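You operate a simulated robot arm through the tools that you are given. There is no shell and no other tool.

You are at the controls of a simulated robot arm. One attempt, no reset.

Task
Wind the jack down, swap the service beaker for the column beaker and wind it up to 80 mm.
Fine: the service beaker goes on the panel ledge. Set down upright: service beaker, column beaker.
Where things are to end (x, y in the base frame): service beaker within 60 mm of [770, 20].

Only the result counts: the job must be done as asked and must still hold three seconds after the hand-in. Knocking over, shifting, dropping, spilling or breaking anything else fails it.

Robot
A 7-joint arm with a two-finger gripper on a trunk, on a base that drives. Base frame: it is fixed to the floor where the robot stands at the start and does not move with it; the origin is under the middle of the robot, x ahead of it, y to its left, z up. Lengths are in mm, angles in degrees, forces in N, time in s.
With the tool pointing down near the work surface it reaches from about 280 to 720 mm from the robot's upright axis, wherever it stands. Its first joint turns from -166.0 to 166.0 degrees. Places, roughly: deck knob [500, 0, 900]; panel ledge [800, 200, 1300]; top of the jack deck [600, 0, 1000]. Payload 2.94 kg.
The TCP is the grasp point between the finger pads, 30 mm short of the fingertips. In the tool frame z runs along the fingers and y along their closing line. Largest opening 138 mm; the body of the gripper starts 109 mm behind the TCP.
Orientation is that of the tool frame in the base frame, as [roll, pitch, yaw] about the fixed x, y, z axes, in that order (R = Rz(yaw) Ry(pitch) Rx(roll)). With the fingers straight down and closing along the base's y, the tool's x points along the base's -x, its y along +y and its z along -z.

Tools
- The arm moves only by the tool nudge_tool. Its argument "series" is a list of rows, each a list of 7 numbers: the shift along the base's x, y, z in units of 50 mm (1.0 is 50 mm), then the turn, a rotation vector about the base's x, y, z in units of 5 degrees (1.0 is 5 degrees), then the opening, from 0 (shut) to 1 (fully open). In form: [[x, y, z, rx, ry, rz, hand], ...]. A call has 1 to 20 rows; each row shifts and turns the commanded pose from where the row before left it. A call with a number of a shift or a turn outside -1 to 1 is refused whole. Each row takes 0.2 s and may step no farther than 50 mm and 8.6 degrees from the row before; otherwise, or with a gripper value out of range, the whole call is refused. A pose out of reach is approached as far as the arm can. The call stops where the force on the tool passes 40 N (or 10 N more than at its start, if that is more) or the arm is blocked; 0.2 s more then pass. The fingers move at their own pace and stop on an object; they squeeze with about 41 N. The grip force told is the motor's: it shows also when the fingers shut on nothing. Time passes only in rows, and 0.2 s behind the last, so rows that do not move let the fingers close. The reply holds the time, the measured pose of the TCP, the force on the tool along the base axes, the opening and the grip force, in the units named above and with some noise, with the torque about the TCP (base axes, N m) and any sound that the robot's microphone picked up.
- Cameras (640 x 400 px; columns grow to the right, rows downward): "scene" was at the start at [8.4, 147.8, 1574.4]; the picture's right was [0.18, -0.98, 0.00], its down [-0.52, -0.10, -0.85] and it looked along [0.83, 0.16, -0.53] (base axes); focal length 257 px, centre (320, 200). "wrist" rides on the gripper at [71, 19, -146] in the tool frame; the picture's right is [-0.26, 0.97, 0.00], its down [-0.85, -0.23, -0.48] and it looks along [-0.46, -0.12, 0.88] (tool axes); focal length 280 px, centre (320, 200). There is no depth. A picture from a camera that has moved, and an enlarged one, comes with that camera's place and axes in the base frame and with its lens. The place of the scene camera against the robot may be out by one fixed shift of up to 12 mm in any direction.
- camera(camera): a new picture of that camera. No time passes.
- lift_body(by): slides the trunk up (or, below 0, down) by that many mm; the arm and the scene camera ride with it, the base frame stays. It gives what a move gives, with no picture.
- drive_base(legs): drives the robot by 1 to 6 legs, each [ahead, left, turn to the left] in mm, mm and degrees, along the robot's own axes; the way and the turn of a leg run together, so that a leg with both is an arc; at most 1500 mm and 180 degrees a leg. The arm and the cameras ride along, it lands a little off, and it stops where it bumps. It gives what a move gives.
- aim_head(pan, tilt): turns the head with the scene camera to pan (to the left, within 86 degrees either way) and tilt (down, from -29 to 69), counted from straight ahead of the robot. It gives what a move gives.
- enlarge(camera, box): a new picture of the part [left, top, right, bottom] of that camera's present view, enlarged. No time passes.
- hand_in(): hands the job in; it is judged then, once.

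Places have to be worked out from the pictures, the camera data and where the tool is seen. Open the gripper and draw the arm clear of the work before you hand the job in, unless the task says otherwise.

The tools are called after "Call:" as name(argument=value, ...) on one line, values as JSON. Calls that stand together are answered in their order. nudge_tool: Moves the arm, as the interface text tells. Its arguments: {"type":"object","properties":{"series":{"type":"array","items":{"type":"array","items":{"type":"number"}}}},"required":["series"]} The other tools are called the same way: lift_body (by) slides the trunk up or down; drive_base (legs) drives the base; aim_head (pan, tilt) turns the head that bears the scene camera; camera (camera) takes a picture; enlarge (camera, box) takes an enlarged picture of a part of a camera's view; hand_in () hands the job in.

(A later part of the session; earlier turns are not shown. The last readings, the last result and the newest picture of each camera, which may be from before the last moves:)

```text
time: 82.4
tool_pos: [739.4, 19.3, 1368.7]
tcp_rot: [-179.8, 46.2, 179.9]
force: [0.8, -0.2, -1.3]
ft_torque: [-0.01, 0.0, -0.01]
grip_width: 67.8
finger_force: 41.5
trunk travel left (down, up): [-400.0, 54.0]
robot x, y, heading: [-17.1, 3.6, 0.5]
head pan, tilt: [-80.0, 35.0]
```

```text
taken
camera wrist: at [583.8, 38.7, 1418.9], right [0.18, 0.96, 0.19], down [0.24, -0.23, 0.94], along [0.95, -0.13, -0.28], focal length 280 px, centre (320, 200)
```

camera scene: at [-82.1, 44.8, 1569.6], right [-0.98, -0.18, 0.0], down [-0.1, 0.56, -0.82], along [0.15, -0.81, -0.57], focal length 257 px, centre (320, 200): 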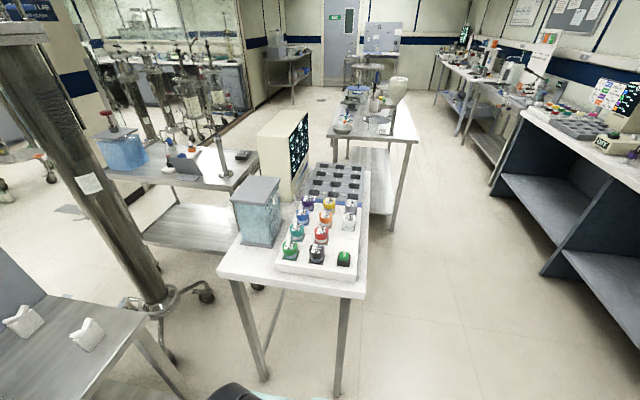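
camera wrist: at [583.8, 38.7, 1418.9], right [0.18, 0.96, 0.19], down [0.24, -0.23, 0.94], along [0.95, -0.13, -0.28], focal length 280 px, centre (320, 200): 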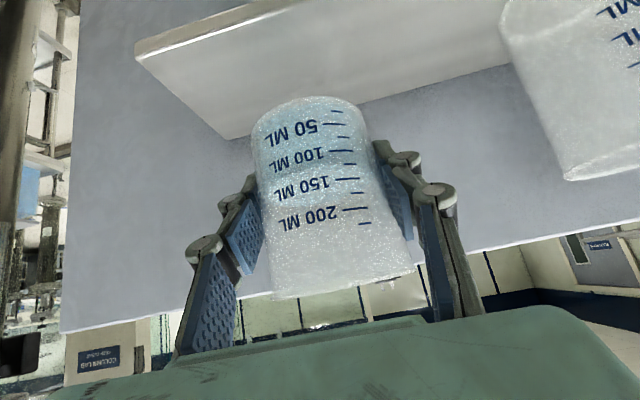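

Positioned above the ledge (right end at y≈−63, beaker at y≈19). I lower it, first quickly, then in fine steps until contact.

Call:
nudge_tool(series=[[0, 0, -0.2, 0, 0, 0, 0.3], [0, 0, -0.3, 0, 0, 0, 0.3], [0, 0, -0.2, 0, 0, 0, 0.3], [0, 0, 0, 0, 0, 0, 0.3]])

Call:
nudge_tool(series=[[0, 0, -0.05, 0, 0, 0, 0.3], [0, 0, -0.05, 0, 0, 0, 0.3], [0, 0, -0.04, 0, 0, 0, 0.3], [0, 0, 0, 0, 0, 0, 0.3]])

Call:
camera(camera="wrist")

```text
time: 83.4
tool_pos: [739.6, 19.0, 1333.9]
tcp_rot: [-179.6, 46.3, -180.0]
force: [0.2, -0.6, -1.9]
ft_torque: [-0.02, -0.02, 0.02]
grip_width: 67.8
finger_force: 41.2
trunk travel left (down, up): [-400.0, 54.0]
robot x, y, heading: [-16.9, 2.2, 0.1]
head pan, tilt: [-80.0, 35.0]
```

```text
time: 84.4
tool_pos: [739.7, 17.7, 1326.9]
tcp_rot: [-179.7, 46.2, -179.9]
force: [0.5, 0.1, -1.2]
ft_torque: [-0.01, -0.03, -0.01]
grip_width: 68.0
finger_force: 41.1
trunk travel left (down, up): [-400.0, 54.0]
robot x, y, heading: [-18.2, 0.3, 0.4]
head pan, tilt: [-80.0, 35.0]
```

```text
taken
camera wrist: at [585.2, 37.4, 1376.8], right [0.18, 0.96, 0.19], down [0.24, -0.23, 0.94], along [0.95, -0.13, -0.28], focal length 280 px, centre (320, 200)
```

wrist: 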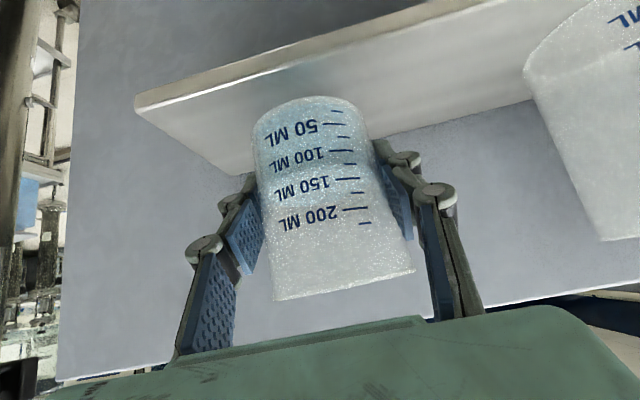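

No contact yet; continuing with 2 mm steps.

Call:
nudge_tool(series=[[0, 0, -0.04, 0, 0, 0, 0.3], [0, 0, -0.04, 0, 0, 0, 0.3], [0, 0, 0, 0, 0, 0, 0.3]])

Call:
nudge_tool(series=[[0, 0, -0.03, 0, 0, 0, 0.3], [0, 0, 0, 0, 0, 0, 0.3]])

```text
time: 85.2
tool_pos: [739.2, 19.9, 1323.0]
tcp_rot: [-179.7, 46.2, 179.9]
force: [0.0, 1.2, -2.4]
ft_torque: [-0.01, -0.03, 0.02]
grip_width: 67.7
finger_force: 41.3
trunk travel left (down, up): [-400.0, 54.0]
robot x, y, heading: [-16.3, -0.3, 0.5]
head pan, tilt: [-80.0, 35.0]
```

```text
time: 85.8
tool_pos: [739.0, 20.0, 1321.7]
tcp_rot: [-179.7, 46.2, 180.0]
force: [0.6, -0.2, -2.3]
ft_torque: [0.0, 0.02, -0.05]
grip_width: 67.7
finger_force: 41.2
trunk travel left (down, up): [-400.0, 54.0]
robot x, y, heading: [-20.0, -2.0, 0.3]
head pan, tilt: [-80.0, 35.0]
```

Call:
nudge_tool(series=[[0, 0, -0.03, 0, 0, 0, 0.3], [0, 0, -0.03, 0, 0, 0, 0.3], [0, 0, 0, 0, 0, 0, 0.3]])

Call:
enlarge(camera="wrist", box=[120, 40, 440, 240])

```text
time: 86.6
tool_pos: [739.1, 18.8, 1319.1]
tcp_rot: [-179.9, 46.3, -180.0]
force: [0.2, 0.3, -1.6]
ft_torque: [0.01, 0.01, 0.02]
grip_width: 67.7
finger_force: 40.8
trunk travel left (down, up): [-400.0, 54.0]
robot x, y, heading: [-14.1, 2.2, 0.3]
head pan, tilt: [-80.0, 35.0]
```

```text
2.00 times, centred on (280, 140) of wrist
camera zoom: at [584.6, 38.2, 1368.6], right [0.18, 0.97, 0.19], down [0.24, -0.23, 0.94], along [0.95, -0.13, -0.28], focal length 561 px, centre (400, 320)
```

zoom: 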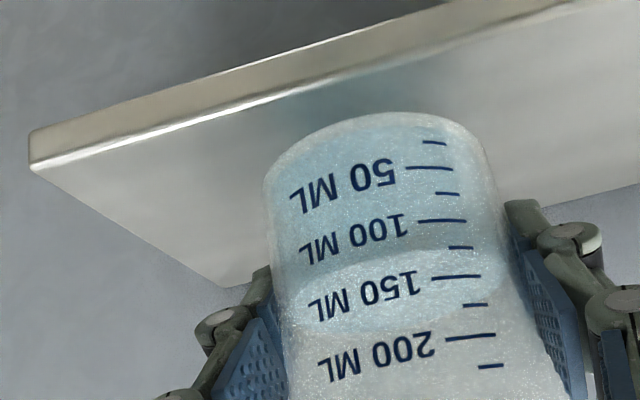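

Still free; geometry suggests the ledge is a few mm lower (~1272). Continuing.

Call:
nudge_tool(series=[[0, 0, -0.03, 0, 0, 0, 0.3], [0, 0, -0.03, 0, 0, 0, 0.3], [0, 0, 0, 0, 0, 0, 0.3]])

Call:
nudge_tool(series=[[0, 0, -0.03, 0, 0, 0, 0.3], [0, 0, 0, 0, 0, 0, 0.3]])

```text
time: 87.4
tool_pos: [739.5, 19.9, 1315.5]
tcp_rot: [-179.8, 46.3, 179.9]
force: [0.2, 1.0, -1.1]
ft_torque: [-0.02, -0.01, -0.01]
grip_width: 67.7
finger_force: 41.2
trunk travel left (down, up): [-400.0, 54.0]
robot x, y, heading: [-16.7, 0.5, 0.4]
head pan, tilt: [-80.0, 35.0]
```

```text
time: 88.0
tool_pos: [739.8, 19.6, 1315.2]
tcp_rot: [-179.8, 46.3, -179.9]
force: [-0.3, -0.2, -2.1]
ft_torque: [-0.03, 0.0, -0.02]
grip_width: 67.7
finger_force: 41.2
trunk travel left (down, up): [-400.0, 54.0]
robot x, y, heading: [-17.2, 1.6, 0.8]
head pan, tilt: [-80.0, 35.0]
```

Call:
nudge_tool(series=[[0, 0, -0.03, 0, 0, 0, 0.3], [0, 0, -0.03, 0, 0, 0, 0.3], [0, 0, 0, 0, 0, 0, 0.3]])

Call:
enlarge(camera="wrist", box=[120, 40, 440, 240])

```text
time: 88.8
tool_pos: [738.4, 18.9, 1311.1]
tcp_rot: [-179.8, 46.2, -180.0]
force: [0.7, 0.4, -1.2]
ft_torque: [0.01, 0.0, -0.01]
grip_width: 67.8
finger_force: 41.0
trunk travel left (down, up): [-400.0, 54.0]
robot x, y, heading: [-15.5, 4.9, 0.3]
head pan, tilt: [-80.0, 35.0]
```

```text
2.00 times, centred on (280, 140) of wrist
camera zoom: at [584.6, 38.2, 1361.2], right [0.18, 0.97, 0.19], down [0.24, -0.23, 0.94], along [0.95, -0.13, -0.28], focal length 561 px, centre (400, 320)
```

zoom: 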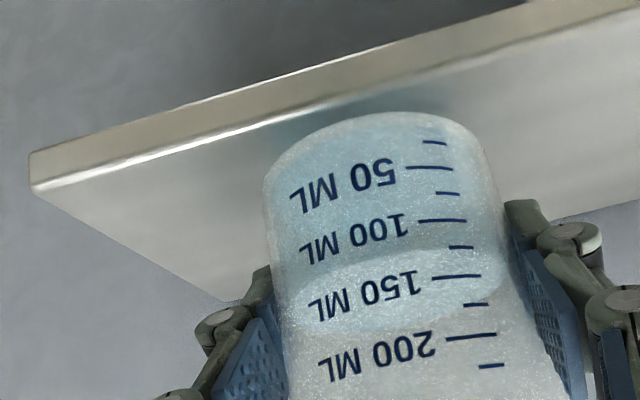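

Call:
nudge_tool(series=[[0, 0, -0.03, 0, 0, 0, 0.3], [0, 0, -0.03, 0, 0, 0, 0.3], [0, 0, 0, 0, 0, 0, 0.3]])

Call:
nudge_tool(series=[[0, 0, -0.03, 0, 0, 0, 0.3], [0, 0, 0, 0, 0, 0, 0.3]])

```text
time: 89.6
tool_pos: [739.5, 19.3, 1309.0]
tcp_rot: [-179.8, 46.2, -180.0]
force: [-0.6, 0.0, -1.2]
ft_torque: [0.0, -0.02, -0.02]
grip_width: 67.8
finger_force: 40.8
trunk travel left (down, up): [-400.0, 54.0]
robot x, y, heading: [-15.1, -2.9, 0.4]
head pan, tilt: [-80.0, 35.0]
```

```text
time: 90.2
tool_pos: [738.4, 19.2, 1307.5]
tcp_rot: [-179.8, 46.1, 180.0]
force: [0.1, -0.4, -1.5]
ft_torque: [-0.01, 0.01, -0.01]
grip_width: 67.8
finger_force: 40.9
trunk travel left (down, up): [-400.0, 54.0]
robot x, y, heading: [-15.7, -2.2, 0.4]
head pan, tilt: [-80.0, 35.0]
```

Call:
nudge_tool(series=[[0, 0, -0.04, 0, 0, 0, 0.3], [0, 0, 0, 0, 0, 0, 0.3]])

Call:
nudge_tool(series=[[0, 0, -0.04, 0, 0, 0, 0.3], [0, 0, 0, 0, 0, 0, 0.3]])

Call:
camera(camera="wrist")

Call:
enlarge(camera="wrist", box=[200, 60, 440, 210])

```text
time: 90.8
tool_pos: [738.7, 19.5, 1305.4]
tcp_rot: [-179.8, 46.2, 179.9]
force: [-0.9, -0.2, -0.6]
ft_torque: [-0.01, 0.0, 0.01]
grip_width: 67.9
finger_force: 41.4
trunk travel left (down, up): [-400.0, 54.0]
robot x, y, heading: [-18.0, -0.8, 0.5]
head pan, tilt: [-80.0, 35.0]
```

```text
time: 91.4
tool_pos: [739.1, 19.7, 1303.7]
tcp_rot: [-179.8, 46.3, 179.9]
force: [0.0, -0.4, -1.4]
ft_torque: [0.03, -0.03, 0.0]
grip_width: 67.7
finger_force: 40.9
trunk travel left (down, up): [-400.0, 54.0]
robot x, y, heading: [-18.9, -1.2, 0.2]
head pan, tilt: [-80.0, 35.0]
```

```text
taken
camera wrist: at [584.6, 38.1, 1352.7], right [0.18, 0.97, 0.19], down [0.24, -0.23, 0.94], along [0.95, -0.13, -0.28], focal length 280 px, centre (320, 200)
```

wrist: 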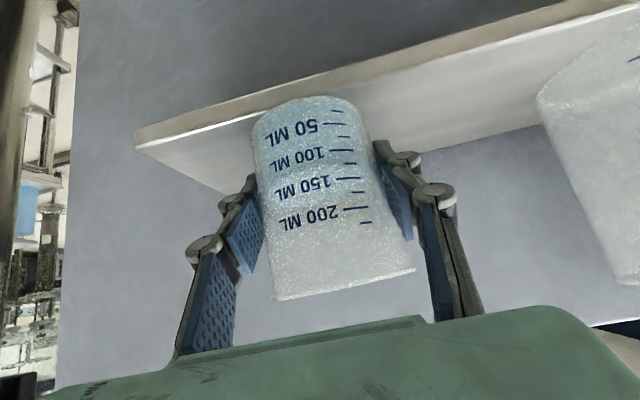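

```text
2.67 times, centred on (320, 135) of wrist
camera zoom: at [584.6, 38.1, 1352.7], right [0.18, 0.97, 0.19], down [0.24, -0.23, 0.94], along [0.95, -0.13, -0.28], focal length 748 px, centre (320, 373)
```

zoom: 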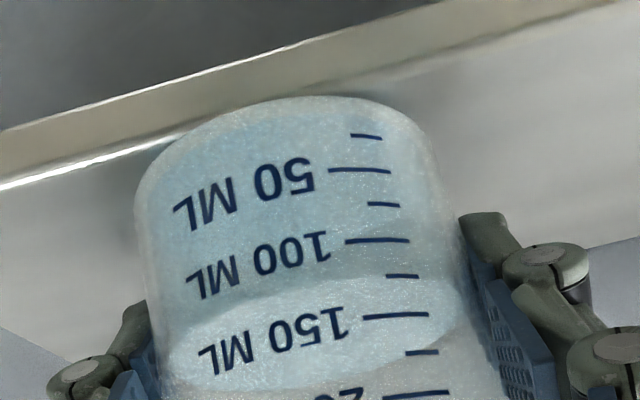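

Re-triangulating with the recent vertical baseline: the ledge is actually at x≈714–830, right end y≈−77, top z≈1257, so the beaker is too far forward-short. I raise it, move forward to x=770, and lower again.

Call:
nudge_tool(series=[[0, 0, 0.3, 0, 0, 0, 0.3], [0, 0, 0.3, 0, 0, 0, 0.3], [0.2, 0, 0, 0, 0, 0, 0.3], [0.3, 0, 0, 0, 0, 0, 0.3], [0.1, 0, 0, 0, 0, 0, 0.3], [0, 0, 0, 0, 0, 0, 0.3]])

Call:
camera(camera="wrist")

```text
time: 92.8
tool_pos: [770.0, 19.5, 1333.0]
tcp_rot: [-179.8, 46.2, -180.0]
force: [-0.1, 0.2, -0.5]
ft_torque: [-0.02, 0.03, 0.01]
grip_width: 67.4
finger_force: 41.2
trunk travel left (down, up): [-400.0, 54.0]
robot x, y, heading: [-17.7, 2.6, 0.6]
head pan, tilt: [-80.0, 35.0]
```

```text
taken
camera wrist: at [615.6, 38.6, 1382.0], right [0.18, 0.97, 0.19], down [0.24, -0.23, 0.94], along [0.95, -0.13, -0.28], focal length 280 px, centre (320, 200)
```

wrist: 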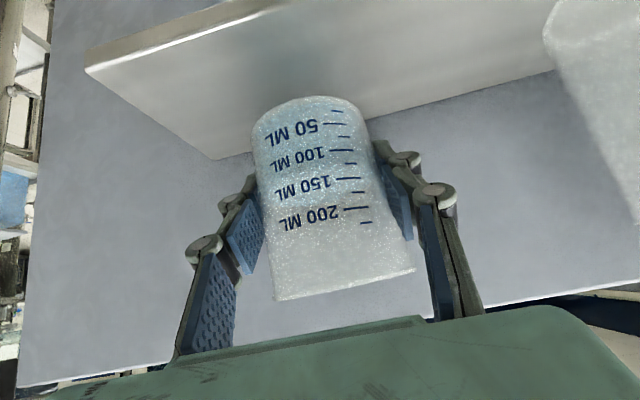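

The corner geometry is now consistent (716…831, z≈1258). I lower onto the ledge.

Call:
nudge_tool(series=[[0, 0, -0.2, 0, 0, 0, 0.3], [0, 0, -0.2, 0, 0, 0, 0.3], [0, 0, -0.08, 0, 0, 0, 0.3], [0, 0, 0, 0, 0, 0, 0.3]])

Call:
nudge_tool(series=[[0, 0, -0.04, 0, 0, 0, 0.3], [0, 0, -0.04, 0, 0, 0, 0.3], [0, 0, 0, 0, 0, 0, 0.3]])

Call:
nudge_tool(series=[[0, 0, -0.04, 0, 0, 0, 0.3], [0, 0, 0, 0, 0, 0, 0.3]])

```text
time: 93.8
tool_pos: [769.8, 19.6, 1309.7]
tcp_rot: [-179.9, 46.2, -179.9]
force: [0.1, 1.1, -1.4]
ft_torque: [-0.03, -0.04, 0.01]
grip_width: 67.6
finger_force: 40.3
trunk travel left (down, up): [-400.0, 54.0]
robot x, y, heading: [-18.2, -1.6, 0.6]
head pan, tilt: [-80.0, 35.0]
```

```text
time: 94.6
tool_pos: [769.5, 19.4, 1305.3]
tcp_rot: [-179.8, 46.2, -180.0]
force: [-0.2, 0.2, -1.8]
ft_torque: [0.0, -0.02, 0.02]
grip_width: 67.6
finger_force: 41.0
trunk travel left (down, up): [-400.0, 54.0]
robot x, y, heading: [-17.8, 0.9, 0.1]
head pan, tilt: [-80.0, 35.0]
```

```text
time: 95.2
tool_pos: [769.8, 19.3, 1303.0]
tcp_rot: [-179.8, 46.2, 180.0]
force: [-0.1, -0.3, -2.8]
ft_torque: [-0.03, 0.0, 0.02]
grip_width: 67.7
finger_force: 41.3
trunk travel left (down, up): [-400.0, 54.0]
robot x, y, heading: [-19.1, 4.1, 0.5]
head pan, tilt: [-80.0, 35.0]
```

Call:
nudge_tool(series=[[0, 0, -0.03, 0, 0, 0, 0.3], [0, 0, -0.03, 0, 0, 0, 0.3], [0, 0, 0, 0, 0, 0, 0.3]])

Call:
enlarge(camera="wrist", box=[200, 60, 440, 210])

```text
time: 96.0
tool_pos: [769.4, 19.0, 1301.9]
tcp_rot: [-179.8, 46.3, 179.8]
force: [3.6, 0.7, 8.6]
ft_torque: [0.32, -0.1, -0.12]
grip_width: 67.7
finger_force: 40.8
trunk travel left (down, up): [-400.0, 54.0]
robot x, y, heading: [-20.8, 3.1, 0.2]
head pan, tilt: [-80.0, 35.0]
```

```text
2.67 times, centred on (320, 135) of wrist
camera zoom: at [614.2, 38.0, 1350.6], right [0.18, 0.96, 0.19], down [0.24, -0.23, 0.94], along [0.95, -0.13, -0.27], focal length 748 px, centre (320, 373)
```

zoom: 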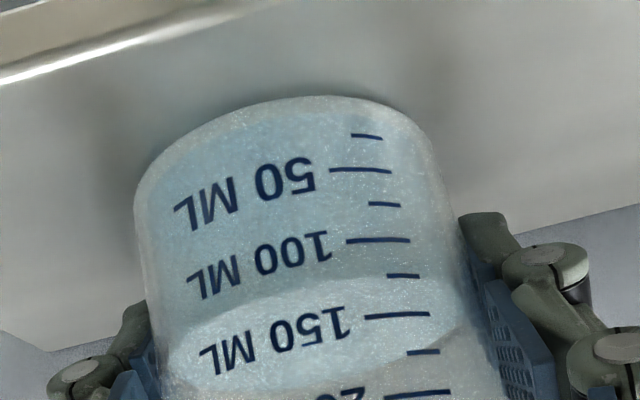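

Contact (≈+10 N) at z≈1302: the beaker stands on the ledge. I open the fingers and retract along the tool axis.

Call:
nudge_tool(series=[[0, 0, 0.01, 0, 0, 0, 0.5], [0, 0, 0, 0, 0, 0, 0.55], [0, 0, 0, 0, 0, 0, 0.65], [0, 0, 0, 0, 0, 0, 0.76], [0, 0, 0, 0, 0, 0, 0.76]])

Call:
camera(camera="wrist")

```text
time: 97.2
tool_pos: [768.5, 19.7, 1300.3]
tcp_rot: [-179.9, 46.2, -180.0]
force: [0.4, 0.3, -0.7]
ft_torque: [0.01, -0.03, -0.03]
grip_width: 105.0
finger_force: 0.0
trunk travel left (down, up): [-400.0, 54.0]
robot x, y, heading: [-18.4, 1.0, 0.2]
head pan, tilt: [-80.0, 35.0]
```

```text
taken
camera wrist: at [614.4, 38.5, 1350.1], right [0.18, 0.96, 0.19], down [0.24, -0.23, 0.94], along [0.95, -0.13, -0.28], focal length 280 px, centre (320, 200)
```

wrist: 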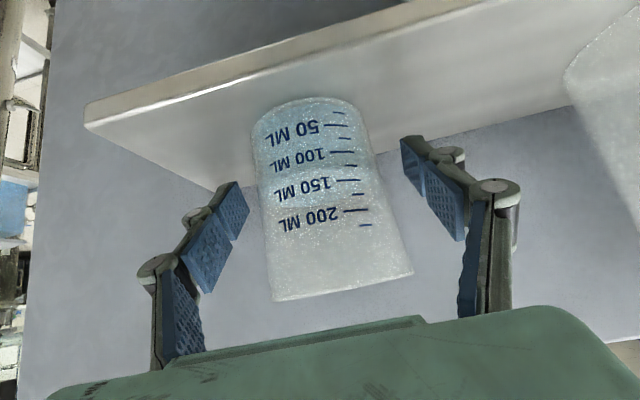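

Released cleanly. I retract along the tool axis and shift toward the column beaker.

Call:
nudge_tool(series=[[-0.36, 0, 0.34, 0, 0, 0, 0.76], [-0.36, 0, 0.34, 0, 0, 0, 0.76], [-0.5, 0, 0.4, 0, 0, 0, 0.76], [-0.5, 0, 0.4, 0, 0, 0, 0.8], [-0.5, 0.2, 0, 0, 0, 0, 0.85], [-0.5, 0.5, 0, 0, 0, 0, 0.85], [-0.3, 0.7, 0, 0, 0, 0, 0.85], [0, 0.7, 0, 0, 0, 0, 0.85], [0, 0.7, 0, 0, 0, 0, 0.85], [0, 0.5, 0, 0, 0, 0, 0.85], [0, 0, 0, 0, 0, 0, 0.85]])

Call:
camera(camera="wrist")

```text
time: 99.6
tool_pos: [617.6, 185.1, 1375.2]
tcp_rot: [-179.8, 46.3, 180.0]
force: [-0.3, -0.7, 0.2]
ft_torque: [0.01, -0.01, -0.03]
grip_width: 117.3
finger_force: 0.1
trunk travel left (down, up): [-400.0, 54.0]
robot x, y, heading: [-14.0, 0.8, 0.3]
head pan, tilt: [-80.0, 35.0]
```

```text
taken
camera wrist: at [462.8, 204.4, 1424.6], right [0.18, 0.96, 0.19], down [0.24, -0.23, 0.94], along [0.95, -0.13, -0.28], focal length 280 px, centre (320, 200)
```

wrist: 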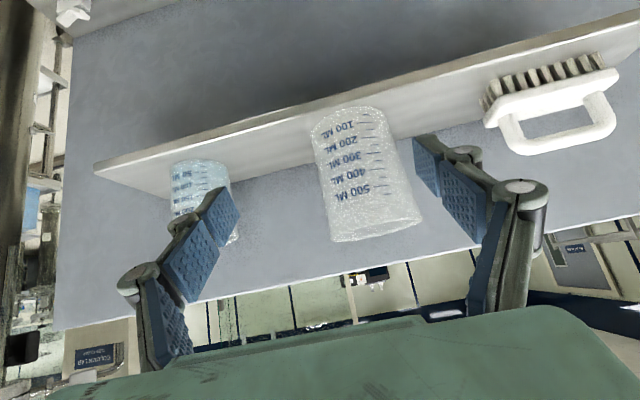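

Call:
enlarge(camera="wrist", box=[280, 80, 440, 260])

Call:
enlarge(camera="wrist", box=[80, 20, 640, 260])

```text
2.22 times, centred on (360, 170) of wrist
camera zoom: at [462.8, 204.4, 1424.6], right [0.18, 0.96, 0.19], down [0.24, -0.23, 0.94], along [0.95, -0.13, -0.28], focal length 623 px, centre (231, 267)
```

zoom: 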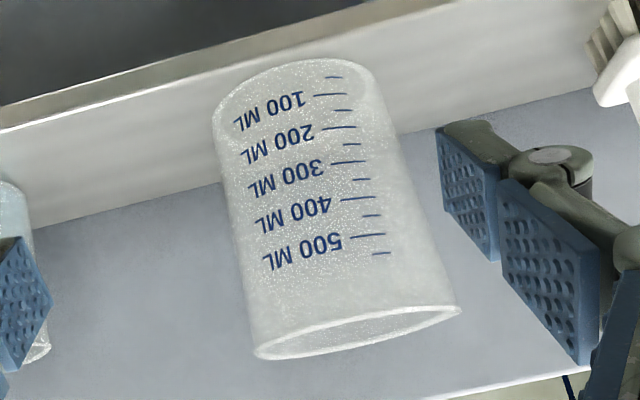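

```text
1.14 times, centred on (360, 140) of wrist
camera zoom: at [462.8, 204.4, 1424.6], right [0.18, 0.96, 0.19], down [0.24, -0.23, 0.94], along [0.95, -0.13, -0.28], focal length 320 px, centre (274, 269)
```

zoom: 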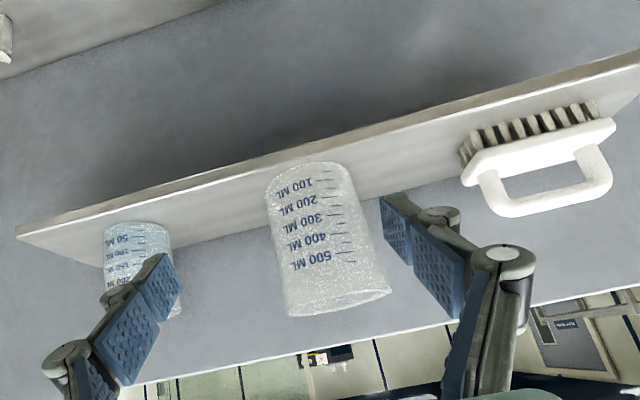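

The column beaker stands at about (759, 217), base z≈1257, rim z≈1383, ~88 mm wide. I move to the pre-grasp, then slide in along the tool axis.

Call:
nudge_tool(series=[[0.2, 0.32, 0.2, 0, 0, 0, 0.92], [0.5, 0.32, 0.2, 0, 0, 0, 0.92], [0.55, 0, 0, 0, 0, 0, 0.92], [0, 0, 0, 0, 0, 0, 0.92]])

Call:
camera(camera="wrist")

```text
time: 100.6
tool_pos: [683.8, 218.2, 1394.8]
tcp_rot: [-179.7, 46.3, -179.9]
force: [-1.1, 0.1, -1.8]
ft_torque: [0.04, -0.01, 0.01]
grip_width: 127.2
finger_force: 0.0
trunk travel left (down, up): [-400.0, 54.0]
robot x, y, heading: [-17.9, 1.6, 0.4]
head pan, tilt: [-80.0, 35.0]
```

```text
taken
camera wrist: at [528.3, 236.7, 1445.1], right [0.18, 0.97, 0.19], down [0.24, -0.23, 0.94], along [0.95, -0.13, -0.28], focal length 280 px, centre (320, 200)
```

wrist: 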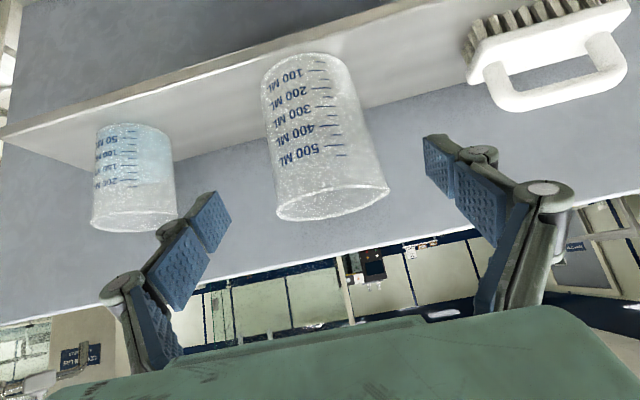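

Refined: beaker axis at (763, 217). I slide in along the tool axis.

Call:
nudge_tool(series=[[0.4, -0.01, -0.38, 0, 0, 0, 0.92], [0.4, -0.01, -0.38, 0, 0, 0, 0.92], [0.4, 0, -0.38, 0, 0, 0, 0.92], [0.38, 0, -0.37, 0, 0, 0, 0.92], [0, 0, 0, 0, 0, 0, 0.92]])

Call:
camera(camera="wrist")

```text
time: 101.8
tool_pos: [728.7, 217.2, 1351.8]
tcp_rot: [-179.8, 46.1, -180.0]
force: [0.0, 0.4, -1.3]
ft_torque: [0.01, -0.02, 0.01]
grip_width: 127.0
finger_force: 0.0
out of reach, approached as far as the arm can: row 3, 4
trunk travel left (down, up): [-400.0, 54.0]
robot x, y, heading: [-16.5, -0.2, 0.2]
head pan, tilt: [-80.0, 35.0]
```

```text
taken
camera wrist: at [574.0, 234.9, 1400.8], right [0.18, 0.97, 0.19], down [0.24, -0.23, 0.94], along [0.95, -0.13, -0.28], focal length 280 px, centre (320, 200)
```

wrist: 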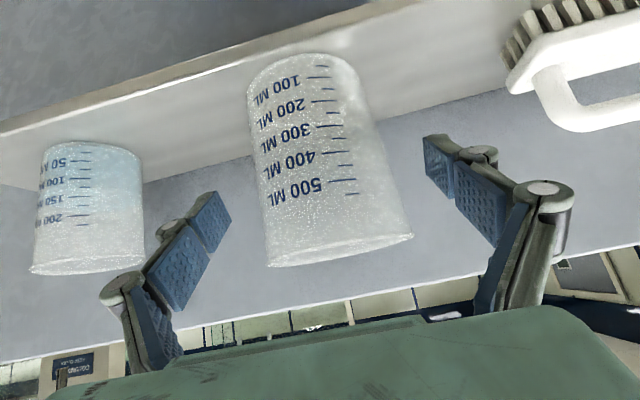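

Out of reach by about 35 mm. I back out, drive the base a little forward and left, then retry.

Call:
nudge_tool(series=[[-0.4, 0, 0.38, 0, 0, 0, 0.92], [-0.45, 0, 0.43, 0, 0, 0, 0.92], [-0.5, 0, 0.1, 0, 0, 0, 0.92], [-0.6, 0, 0, 0, 0, 0, 0.92], [0, 0, 0, 0, 0, 0, 0.92]])

Call:
aim_head(pan=-20, tilt=69)

Call:
camera(camera="scene")

```text
time: 103.0
tool_pos: [630.3, 216.3, 1395.3]
tcp_rot: [-179.8, 46.3, -180.0]
force: [-0.6, -0.8, -0.4]
ft_torque: [-0.01, 0.0, 0.01]
grip_width: 126.9
finger_force: 0.1
trunk travel left (down, up): [-400.0, 54.0]
robot x, y, heading: [-12.0, -0.7, 0.6]
head pan, tilt: [-80.0, 35.0]
```

```text
time: 104.3
tool_pos: [630.6, 217.0, 1395.8]
tcp_rot: [-179.8, 46.3, -179.9]
force: [-0.8, 0.3, -0.8]
ft_torque: [0.0, 0.03, -0.01]
grip_width: 127.1
finger_force: 0.0
trunk travel left (down, up): [-400.0, 54.0]
robot x, y, heading: [-16.9, 2.1, 0.2]
head pan, tilt: [-20.0, 68.8]
```

```text
taken
camera scene: at [-45.4, 112.5, 1526.0], right [-0.34, -0.94, 0.0], down [-0.88, 0.32, -0.36], along [0.34, -0.12, -0.93], focal length 257 px, centre (320, 200)
```

scene: 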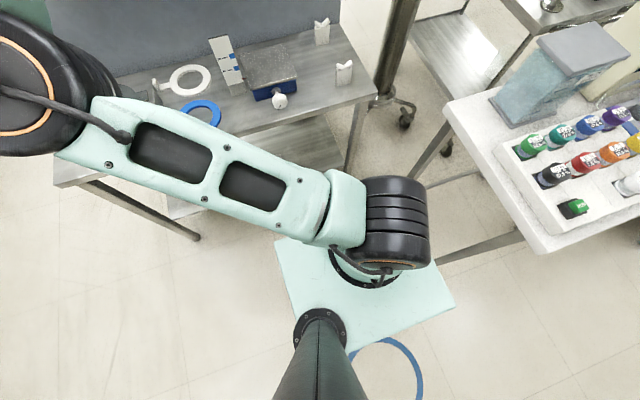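

The base has ample room in front (its plate ends around x≈60–150; table edge at 490). I pull the hand back slightly more and drive 60 mm forward.

Call:
nudge_tool(series=[[-0.5, 0, 0, 0, 0, 0, 0.92], [-0.3, 0, 0, 0, 0, 0, 0.92], [0, 0, 0, 0, 0, 0, 0.92]])

Call:
drive_base(legs=[[60, 0, 0]])

Call:
aim_head(pan=-80, tilt=35)

Call:
camera(camera="wrist")

```text
time: 105.1
tool_pos: [590.5, 216.9, 1396.0]
tcp_rot: [-179.8, 46.2, -180.0]
force: [-0.7, -0.4, -0.9]
ft_torque: [0.0, 0.02, 0.0]
grip_width: 127.3
finger_force: 0.0
trunk travel left (down, up): [-400.0, 54.0]
robot x, y, heading: [-18.1, 3.1, 0.3]
head pan, tilt: [-20.0, 68.8]
```

```text
time: 106.1
tool_pos: [651.1, 215.8, 1396.3]
tcp_rot: [-179.8, 46.1, 179.9]
force: [1.4, 0.0, -0.2]
ft_torque: [0.01, 0.01, 0.01]
grip_width: 127.1
finger_force: 0.1
trunk travel left (down, up): [-400.0, 54.0]
robot x, y, heading: [38.6, 0.5, 0.5]
head pan, tilt: [-20.0, 68.8]
```

```text
time: 107.4
tool_pos: [650.8, 215.9, 1395.8]
tcp_rot: [-179.8, 46.2, 180.0]
force: [0.2, -0.7, -0.5]
ft_torque: [-0.02, 0.01, 0.03]
grip_width: 127.1
finger_force: 0.0
trunk travel left (down, up): [-400.0, 54.0]
robot x, y, heading: [42.7, 0.7, 0.3]
head pan, tilt: [-80.0, 35.0]
```

```text
taken
camera wrist: at [495.8, 234.8, 1445.5], right [0.18, 0.96, 0.19], down [0.24, -0.23, 0.94], along [0.95, -0.13, -0.28], focal length 280 px, centre (320, 200)
```

wrist: 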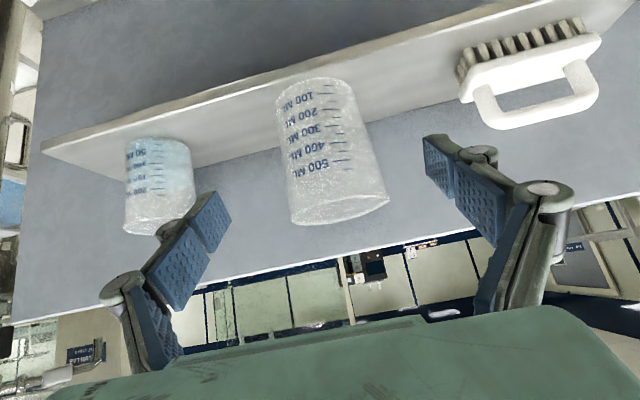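

The geometry still agrees. I move to pre-grasp and slide in.

Call:
nudge_tool(series=[[0.5, 0.02, 0, 0, 0, 0, 0.92], [0.16, 0, 0, 0, 0, 0, 0.92], [0.4, 0, -0.38, 0, 0, 0, 0.92], [0.4, 0, -0.38, 0, 0, 0, 0.92], [0.4, 0, -0.38, 0, 0, 0, 0.92], [0.38, 0, -0.37, 0, 0, 0, 0.92], [0, 0, 0, 0, 0, 0, 0.92]])

Call:
camera(camera="wrist")

```text
time: 109.0
tool_pos: [762.7, 217.0, 1319.0]
tcp_rot: [-179.8, 46.2, -180.0]
force: [-0.2, 0.1, 0.0]
ft_torque: [-0.01, -0.02, -0.01]
grip_width: 127.1
finger_force: 0.0
trunk travel left (down, up): [-400.0, 54.0]
robot x, y, heading: [42.8, -1.6, 0.2]
head pan, tilt: [-80.0, 35.0]
```

```text
taken
camera wrist: at [607.1, 236.4, 1368.0], right [0.18, 0.96, 0.19], down [0.24, -0.23, 0.94], along [0.95, -0.13, -0.28], focal length 280 px, centre (320, 200)
```

wrist: 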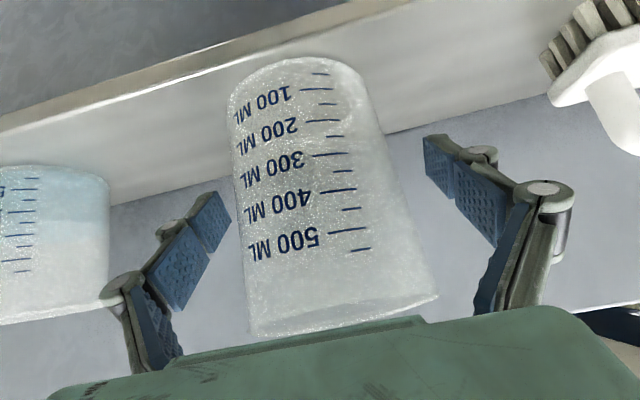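

Centred on the beaker. Closing.

Call:
nudge_tool(series=[[0, 0, 0, 0, 0, 0, 0.8], [0, 0, 0, 0, 0, 0, 0.7], [0, 0, 0, 0, 0, 0, 0.6], [0, 0, 0, 0, 0, 0, 0.5], [0, 0, 0, 0, 0, 0, 0.45], [0, 0, 0, 0, 0, 0, 0.45]])

Call:
nudge_tool(series=[[0, 0, 0.1, 0, 0, 0, 0.45], [0, 0, 0.2, 0, 0, 0, 0.45], [0, 0, 0.2, 0, 0, 0, 0.45], [0, 0, 0, 0, 0, 0, 0.45]])

Call:
camera(camera="wrist")

```text
time: 110.4
tool_pos: [762.3, 216.8, 1318.8]
tcp_rot: [-179.8, 46.2, 179.9]
force: [0.2, -0.5, 0.5]
ft_torque: [-0.05, 0.02, -0.03]
grip_width: 87.6
finger_force: 40.9
trunk travel left (down, up): [-400.0, 54.0]
robot x, y, heading: [41.7, 3.1, 0.3]
head pan, tilt: [-80.0, 35.0]
```

```text
time: 111.4
tool_pos: [761.1, 217.9, 1346.6]
tcp_rot: [-179.8, 46.2, 179.8]
force: [0.4, -0.3, 0.1]
ft_torque: [0.02, -0.04, -0.02]
grip_width: 87.5
finger_force: 41.0
trunk travel left (down, up): [-400.0, 54.0]
robot x, y, heading: [42.7, -1.9, 0.2]
head pan, tilt: [-80.0, 35.0]
```

```text
taken
camera wrist: at [607.0, 236.9, 1394.9], right [0.18, 0.96, 0.19], down [0.24, -0.23, 0.94], along [0.95, -0.13, -0.28], focal length 280 px, centre (320, 200)
```

wrist: 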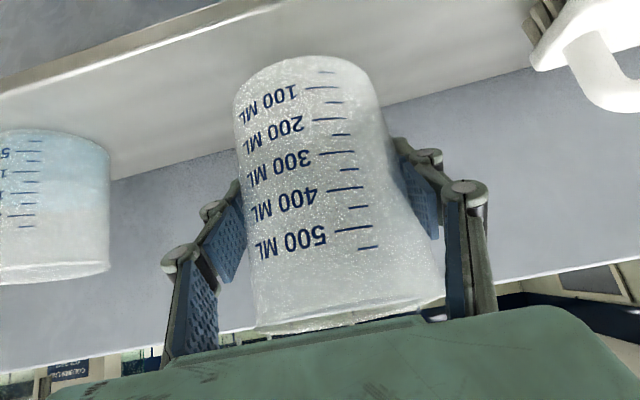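

The column beaker is held. I lift further, then back the base away from the ledge so the beaker clears it.

Call:
nudge_tool(series=[[0, 0, 0.3, 0, 0, 0, 0.45], [0, 0, 0.3, 0, 0, 0, 0.45], [-0.2, 0, 0.1, 0, 0, 0, 0.45], [-0.4, 0, 0, 0, 0, 0, 0.45], [-0.4, 0, 0, 0, 0, 0, 0.45], [-0.4, 0, 0, 0, 0, 0, 0.45], [-0.4, 0, 0, 0, 0, 0, 0.45], [-0.2, 0, 0, 0, 0, 0, 0.45], [0, 0, 0, 0, 0, 0, 0.45]])

Call:
camera(camera="wrist")

```text
time: 113.4
tool_pos: [662.4, 218.2, 1379.4]
tcp_rot: [-179.9, 46.2, 179.9]
force: [-0.6, -0.1, 0.3]
ft_torque: [-0.02, 0.0, 0.01]
grip_width: 87.4
finger_force: 41.3
trunk travel left (down, up): [-400.0, 54.0]
robot x, y, heading: [39.4, -1.2, 0.2]
head pan, tilt: [-80.0, 35.0]
```

```text
taken
camera wrist: at [507.5, 236.0, 1429.4], right [0.18, 0.96, 0.19], down [0.24, -0.23, 0.94], along [0.95, -0.13, -0.28], focal length 280 px, centre (320, 200)
```

wrist: 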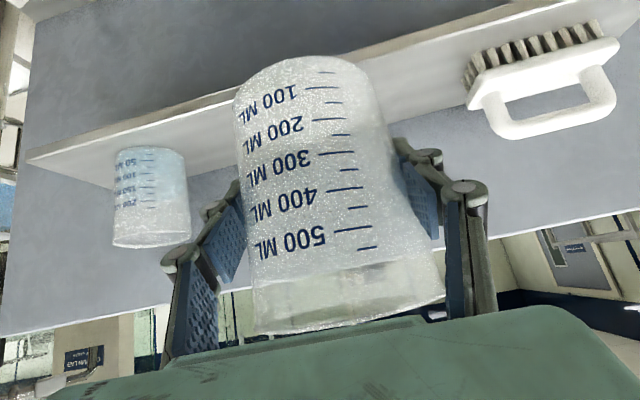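

Now I drive the base back 80 mm with the beaker held clear.

Call:
drive_base(legs=[[-80, 0, 0]])

Call:
nudge_tool(series=[[0, -0.2, 0, 0, 0, 0, 0.45], [0, -0.4, -0.1, 0, 0, 0, 0.45], [0, -0.4, -0.3, 0, 0, 0, 0.45], [0, -0.4, -0.4, 0, 0, 0, 0.45], [0, -0.4, -0.4, 0, 0, 0, 0.45], [0, -0.4, -0.4, 0, 0, 0, 0.45], [0, -0.4, -0.4, 0, 0, 0, 0.45], [0, -0.4, -0.4, 0, 0, 0, 0.45], [0, -0.3, -0.4, 0, 0, 0, 0.45], [0, -0.2, -0.4, 0, 0, 0, 0.45], [0, 0, -0.4, 0, 0, 0, 0.45], [0, 0, -0.4, 0, 0, 0, 0.45], [0, 0, -0.3, 0, 0, 0, 0.45], [0, 0, 0, 0, 0, 0, 0.45]])

Call:
camera(camera="wrist")

```text
time: 114.4
tool_pos: [581.3, 215.8, 1379.8]
tcp_rot: [-179.8, 46.3, 179.9]
force: [0.0, -0.5, -0.5]
ft_torque: [-0.03, -0.03, 0.01]
grip_width: 87.8
finger_force: 40.6
trunk travel left (down, up): [-400.0, 54.0]
robot x, y, heading: [-41.9, 3.1, 0.2]
head pan, tilt: [-80.0, 35.0]
```

```text
time: 117.4
tool_pos: [582.4, 40.8, 1164.4]
tcp_rot: [-179.8, 46.2, 179.8]
force: [-0.7, -1.0, 0.3]
ft_torque: [0.0, 0.01, -0.03]
grip_width: 87.5
finger_force: 41.6
trunk travel left (down, up): [-400.0, 54.0]
robot x, y, heading: [-35.8, 1.5, 0.3]
head pan, tilt: [-80.0, 35.0]
```

```text
taken
camera wrist: at [427.3, 60.3, 1213.8], right [0.19, 0.96, 0.19], down [0.24, -0.23, 0.94], along [0.95, -0.13, -0.28], focal length 280 px, centre (320, 200)
```

wrist: 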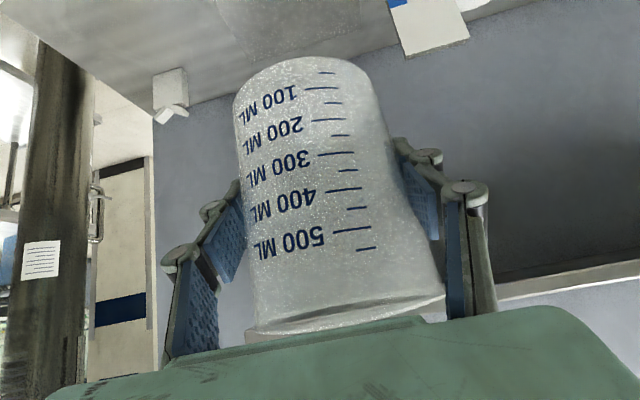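

Now forward over the deck centre (644, 42) and down to about 50 mm above it.

Call:
nudge_tool(series=[[0.2, 0, -0.2, 0, 0, 0, 0.45], [0.3, 0, -0.4, 0, 0, 0, 0.45], [0.3, 0, -0.4, 0, 0, 0, 0.45], [0.3, 0.02, -0.4, 0, 0, 0, 0.45], [0.14, 0, -0.4, 0, 0, 0, 0.45], [0, 0, -0.4, 0, 0, 0, 0.45], [0, 0, -0.3, 0, 0, 0, 0.45], [0, 0, 0, 0, 0, 0, 0.45]])

Call:
camera(camera="wrist")

```text
time: 119.2
tool_pos: [643.2, 41.8, 1039.6]
tcp_rot: [-179.8, 46.3, 179.8]
force: [0.1, 0.3, -1.9]
ft_torque: [-0.01, -0.01, -0.01]
grip_width: 87.7
finger_force: 41.1
trunk travel left (down, up): [-400.0, 54.0]
robot x, y, heading: [-36.7, 0.3, 0.2]
head pan, tilt: [-80.0, 35.0]
```

```text
taken
camera wrist: at [488.5, 61.6, 1089.5], right [0.19, 0.96, 0.19], down [0.24, -0.23, 0.94], along [0.95, -0.13, -0.28], focal length 280 px, centre (320, 200)
```

wrist: 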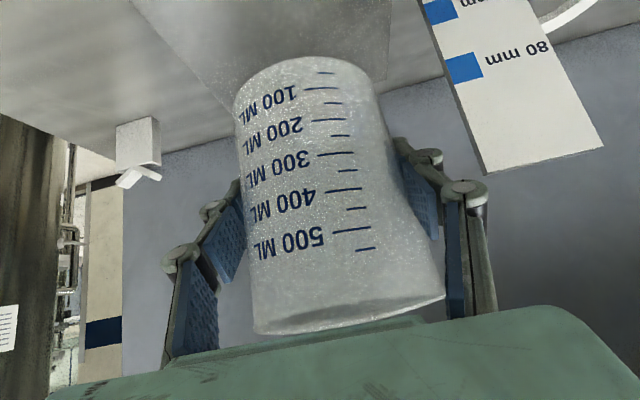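

Call:
nudge_tool(series=[[0, 0, -0.3, 0, 0, 0, 0.45], [0, 0, -0.3, 0, 0, 0, 0.45], [0, 0, -0.25, 0, 0, 0, 0.45], [0, 0, -0.1, 0, 0, 0, 0.45], [0, 0, 0, 0, 0, 0, 0.45]])

Call:
nudge_tool(series=[[0, 0, -0.04, 0, 0, 0, 0.45], [0, 0, -0.04, 0, 0, 0, 0.45], [0, 0, 0, 0, 0, 0, 0.45]])

Call:
camera(camera="wrist")

```text
time: 120.4
tool_pos: [644.3, 42.8, 992.7]
tcp_rot: [-179.8, 46.2, 179.8]
force: [0.4, -1.1, -1.0]
ft_torque: [0.0, 0.0, -0.03]
grip_width: 87.2
finger_force: 41.5
trunk travel left (down, up): [-400.0, 54.0]
robot x, y, heading: [-39.1, 3.7, 0.1]
head pan, tilt: [-80.0, 35.0]
```

```text
time: 121.2
tool_pos: [644.1, 40.7, 988.2]
tcp_rot: [-179.8, 46.2, 179.8]
force: [0.2, 0.0, -0.9]
ft_torque: [0.01, 0.01, -0.02]
grip_width: 87.3
finger_force: 41.1
trunk travel left (down, up): [-400.0, 54.0]
robot x, y, heading: [-37.3, -1.4, 0.2]
head pan, tilt: [-80.0, 35.0]
```

```text
taken
camera wrist: at [489.3, 60.9, 1037.5], right [0.19, 0.96, 0.19], down [0.24, -0.23, 0.94], along [0.95, -0.13, -0.28], focal length 280 px, centre (320, 200)
```

wrist: 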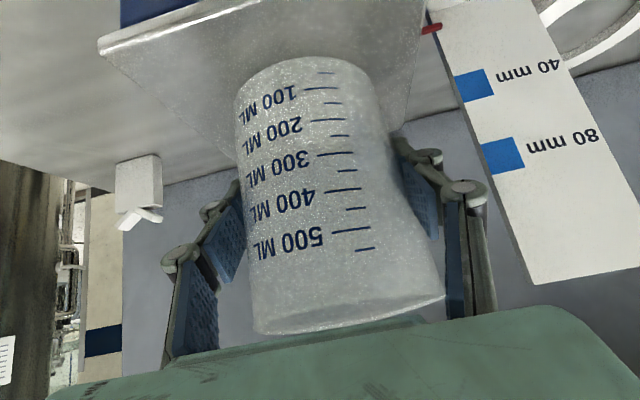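

Call:
nudge_tool(series=[[0, 0, -0.04, 0, 0, 0, 0.45], [0, 0, 0, 0, 0, 0, 0.45]])

Call:
nudge_tool(series=[[0, 0, -0.03, 0, 0, 0, 0.45], [0, 0, 0, 0, 0, 0, 0.45]])

Call:
nudge_tool(series=[[0, 0, -0.02, 0, 0, 0, 0.45], [0, 0, 0, 0, 0, 0, 0.45]])

```text
time: 121.8
tool_pos: [643.9, 41.2, 985.4]
tcp_rot: [-179.8, 46.2, 179.8]
force: [-0.1, -0.3, 0.3]
ft_torque: [0.0, -0.01, 0.01]
grip_width: 87.5
finger_force: 41.6
trunk travel left (down, up): [-400.0, 54.0]
robot x, y, heading: [-40.6, -1.0, 0.3]
head pan, tilt: [-80.0, 35.0]
```

```text
time: 122.4
tool_pos: [644.4, 41.8, 985.2]
tcp_rot: [-179.7, 46.3, 180.0]
force: [0.2, -0.1, -0.3]
ft_torque: [-0.02, 0.04, 0.0]
grip_width: 87.3
finger_force: 40.9
trunk travel left (down, up): [-400.0, 54.0]
robot x, y, heading: [-36.7, 1.8, 0.1]
head pan, tilt: [-80.0, 35.0]
```

```text
time: 123.0
tool_pos: [644.2, 41.7, 984.2]
tcp_rot: [-179.8, 46.2, 179.8]
force: [0.2, 0.4, 0.2]
ft_torque: [0.03, -0.02, -0.01]
grip_width: 87.5
finger_force: 40.8
trunk travel left (down, up): [-400.0, 54.0]
robot x, y, heading: [-36.1, -1.2, 0.1]
head pan, tilt: [-80.0, 35.0]
```

Call:
nudge_tool(series=[[0, 0, -0.03, 0, 0, 0, 0.45], [0, 0, 0, 0, 0, 0, 0.45]])

Call:
nudge_tool(series=[[0, 0, -0.03, 0, 0, 0, 0.45], [0, 0, 0, 0, 0, 0, 0.45]])

```text
time: 123.6
tool_pos: [645.1, 42.9, 984.7]
tcp_rot: [-179.7, 46.3, 179.8]
force: [-0.9, 0.2, 2.3]
ft_torque: [-0.11, 0.05, -0.02]
grip_width: 87.4
finger_force: 41.0
trunk travel left (down, up): [-400.0, 54.0]
robot x, y, heading: [-38.5, 4.4, 0.1]
head pan, tilt: [-80.0, 35.0]
```

```text
time: 124.2
tool_pos: [645.1, 41.8, 982.6]
tcp_rot: [-179.8, 46.3, 179.9]
force: [2.1, 0.6, 7.9]
ft_torque: [-0.27, -0.02, 0.04]
grip_width: 87.2
finger_force: 40.9
trunk travel left (down, up): [-400.0, 54.0]
robot x, y, heading: [-37.9, -1.9, 0.1]
head pan, tilt: [-80.0, 35.0]
```

Contact with the deck at z≈983. I release and back out along the tool axis.

Call:
nudge_tool(series=[[0, 0, 0.02, 0, 0, 0, 0.6], [0, 0, 0, 0, 0, 0, 0.66], [0, 0, 0, 0, 0, 0, 0.74], [0, 0, 0, 0, 0, 0, 0.8], [0, 0, 0, 0, 0, 0, 0.8]])

Call:
camera(camera="wrist")

```text
time: 125.4
tool_pos: [643.4, 43.4, 981.6]
tcp_rot: [-179.8, 46.2, 179.9]
force: [-0.4, -0.3, 0.7]
ft_torque: [0.03, -0.04, 0.0]
grip_width: 110.5
finger_force: 0.0
trunk travel left (down, up): [-400.0, 54.0]
robot x, y, heading: [-40.0, 0.7, 0.1]
head pan, tilt: [-80.0, 35.0]
```

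```text
taken
camera wrist: at [489.0, 61.1, 1032.0], right [0.19, 0.96, 0.19], down [0.24, -0.23, 0.94], along [0.95, -0.13, -0.28], focal length 280 px, centre (320, 200)
```

wrist: 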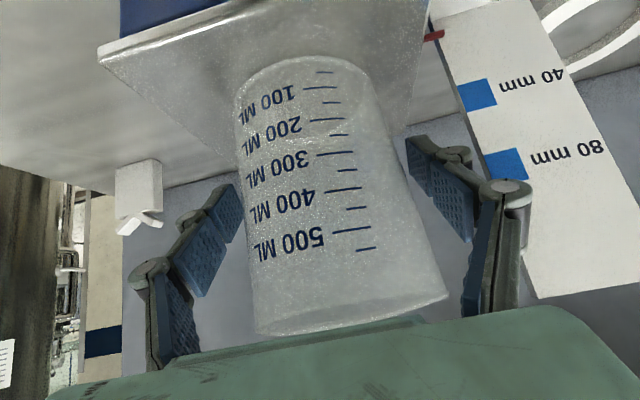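

Released. I retract, then turn the hand fingers-down over the knob again, and swing the head back to view the gauge.

Call:
nudge_tool(series=[[-0.36, 0, 0.34, 0, 0, 0, 0.8], [-0.36, 0, 0.34, 0, 0, 0, 0.8], [-0.36, 0, 0.34, 0, 0, 0, 0.8], [-0.36, 0, 0.34, 0, 0, 0, 0.8], [-0.36, 0, 0.34, 0, 0, 0, 0.8], [-0.6, 0, 0, 0, 1, 0, 0.7], [-0.6, 0, 0, 0, 1, 0, 0.7], [0, 0, 0, 0, 1, 0, 0.7], [0, 0, 0, 0, 1, 0, 0.7], [0, 0, 0, 0, 1, 0, 0.7], [0, 0, 0, 0, 1, 0, 0.7], [0, 0, 0, 0, 1, 0, 0.7], [0, 0, 0, 0, 1, 0, 0.7], [0, 0, 0, 0, 1, 0, 0.7], [0, 0, 0, 0, 0.24, 0, 0.7], [0, 0, 0, 0, 0, 0, 0.7]])

Call:
camera(camera="wrist")

Call:
aim_head(pan=-30, tilt=35)

Call:
camera(camera="scene")

```text
time: 128.8
tool_pos: [492.8, 42.5, 1067.0]
tcp_rot: [-179.7, 0.0, 179.9]
force: [-0.6, 0.8, -1.1]
ft_torque: [-0.01, -0.03, 0.01]
grip_width: 96.8
finger_force: 0.0
trunk travel left (down, up): [-400.0, 54.0]
robot x, y, heading: [-39.1, -1.1, 0.2]
head pan, tilt: [-80.0, 35.0]
```

```text
taken
camera wrist: at [421.9, 60.6, 1212.1], right [0.26, 0.96, -0.01], down [0.85, -0.23, 0.48], along [0.46, -0.13, -0.88], focal length 280 px, centre (320, 200)
```

wrist: 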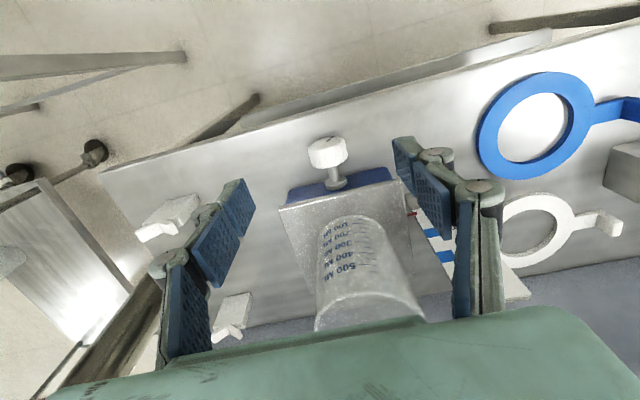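

```text
time: 130.0
tool_pos: [492.8, 40.4, 1067.1]
tcp_rot: [-179.7, 0.0, 179.9]
force: [0.1, -0.2, 0.5]
ft_torque: [-0.03, -0.02, -0.02]
grip_width: 96.6
finger_force: 0.1
trunk travel left (down, up): [-400.0, 54.0]
robot x, y, heading: [-36.3, 0.8, 0.1]
head pan, tilt: [-30.0, 35.0]
```

```text
taken
camera scene: at [-43.1, 87.7, 1569.6], right [-0.5, -0.87, 0.0], down [-0.5, 0.29, -0.82], along [0.71, -0.41, -0.57], focal length 257 px, centre (320, 200)
```

scene: 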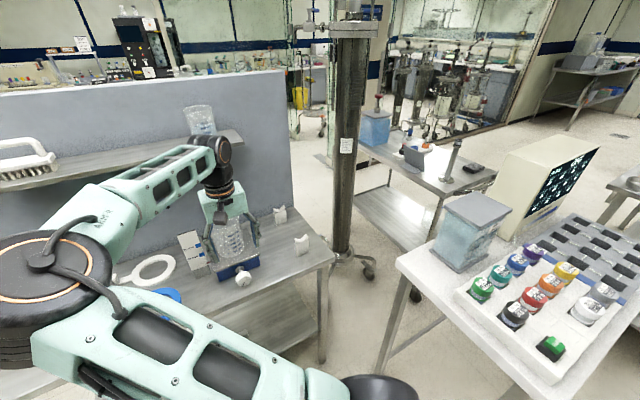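

Both beakers stand upright. I now lower onto the knob again, fingers straddling it, then lean to −35° as the start of the clockwise (up) stroke.

Call:
nudge_tool(series=[[0.36, -0.01, 0, 0, 0, 0, 0.55], [0.36, -0.01, 0, 0, 0, 0, 0.55], [0, 0, -0.8, 0, 0, 0, 0.55], [0, 0, -0.8, 0, 0, 0, 0.5], [0, 0, -0.8, 0, 0, 0, 0.45], [0, 0, -0.5, 0, 0, 0, 0.4], [0, 0, -0.25, 0, 0, 0, 0.4], [0, 0, 0, 0, 0, 0, 0.4]])

Call:
enlarge(camera="wrist", box=[220, 120, 440, 280])

Call:
camera(camera="scene")

```text
time: 131.8
tool_pos: [530.3, 41.4, 909.2]
tcp_rot: [-179.7, -0.1, 179.9]
force: [-0.1, 0.1, 0.3]
ft_torque: [0.01, -0.02, 0.04]
grip_width: 55.2
finger_force: 0.0
trunk travel left (down, up): [-400.0, 54.0]
robot x, y, heading: [-41.0, -3.3, 0.3]
head pan, tilt: [-30.0, 35.0]
```

```text
2.50 times, centred on (330, 200) of wrist
camera zoom: at [458.5, 60.7, 1055.0], right [0.26, 0.96, -0.01], down [0.85, -0.23, 0.48], along [0.46, -0.13, -0.88], focal length 701 px, centre (295, 200)
```

zoom: 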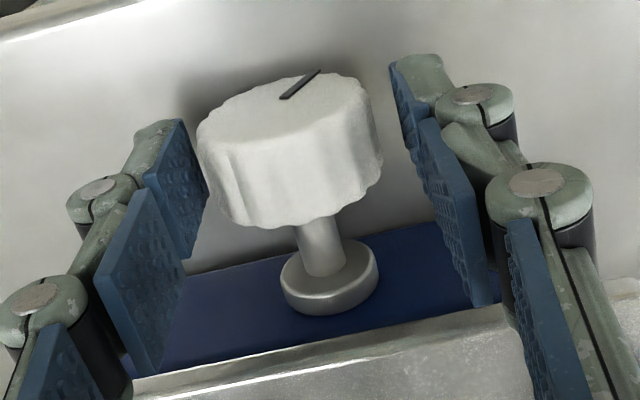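

```text
taken
camera scene: at [-43.1, 87.8, 1569.6], right [-0.5, -0.87, 0.0], down [-0.5, 0.29, -0.82], along [0.71, -0.41, -0.57], focal length 257 px, centre (320, 200)
```

scene: 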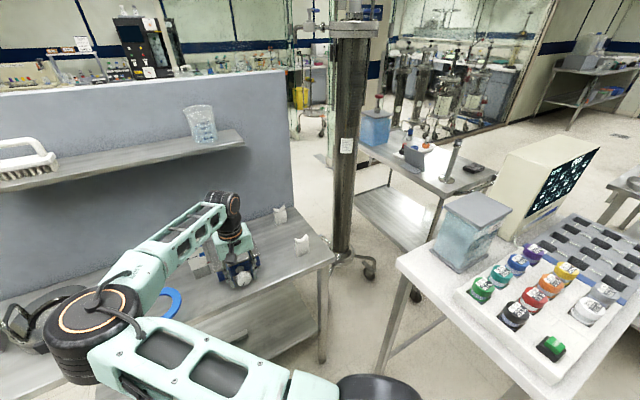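

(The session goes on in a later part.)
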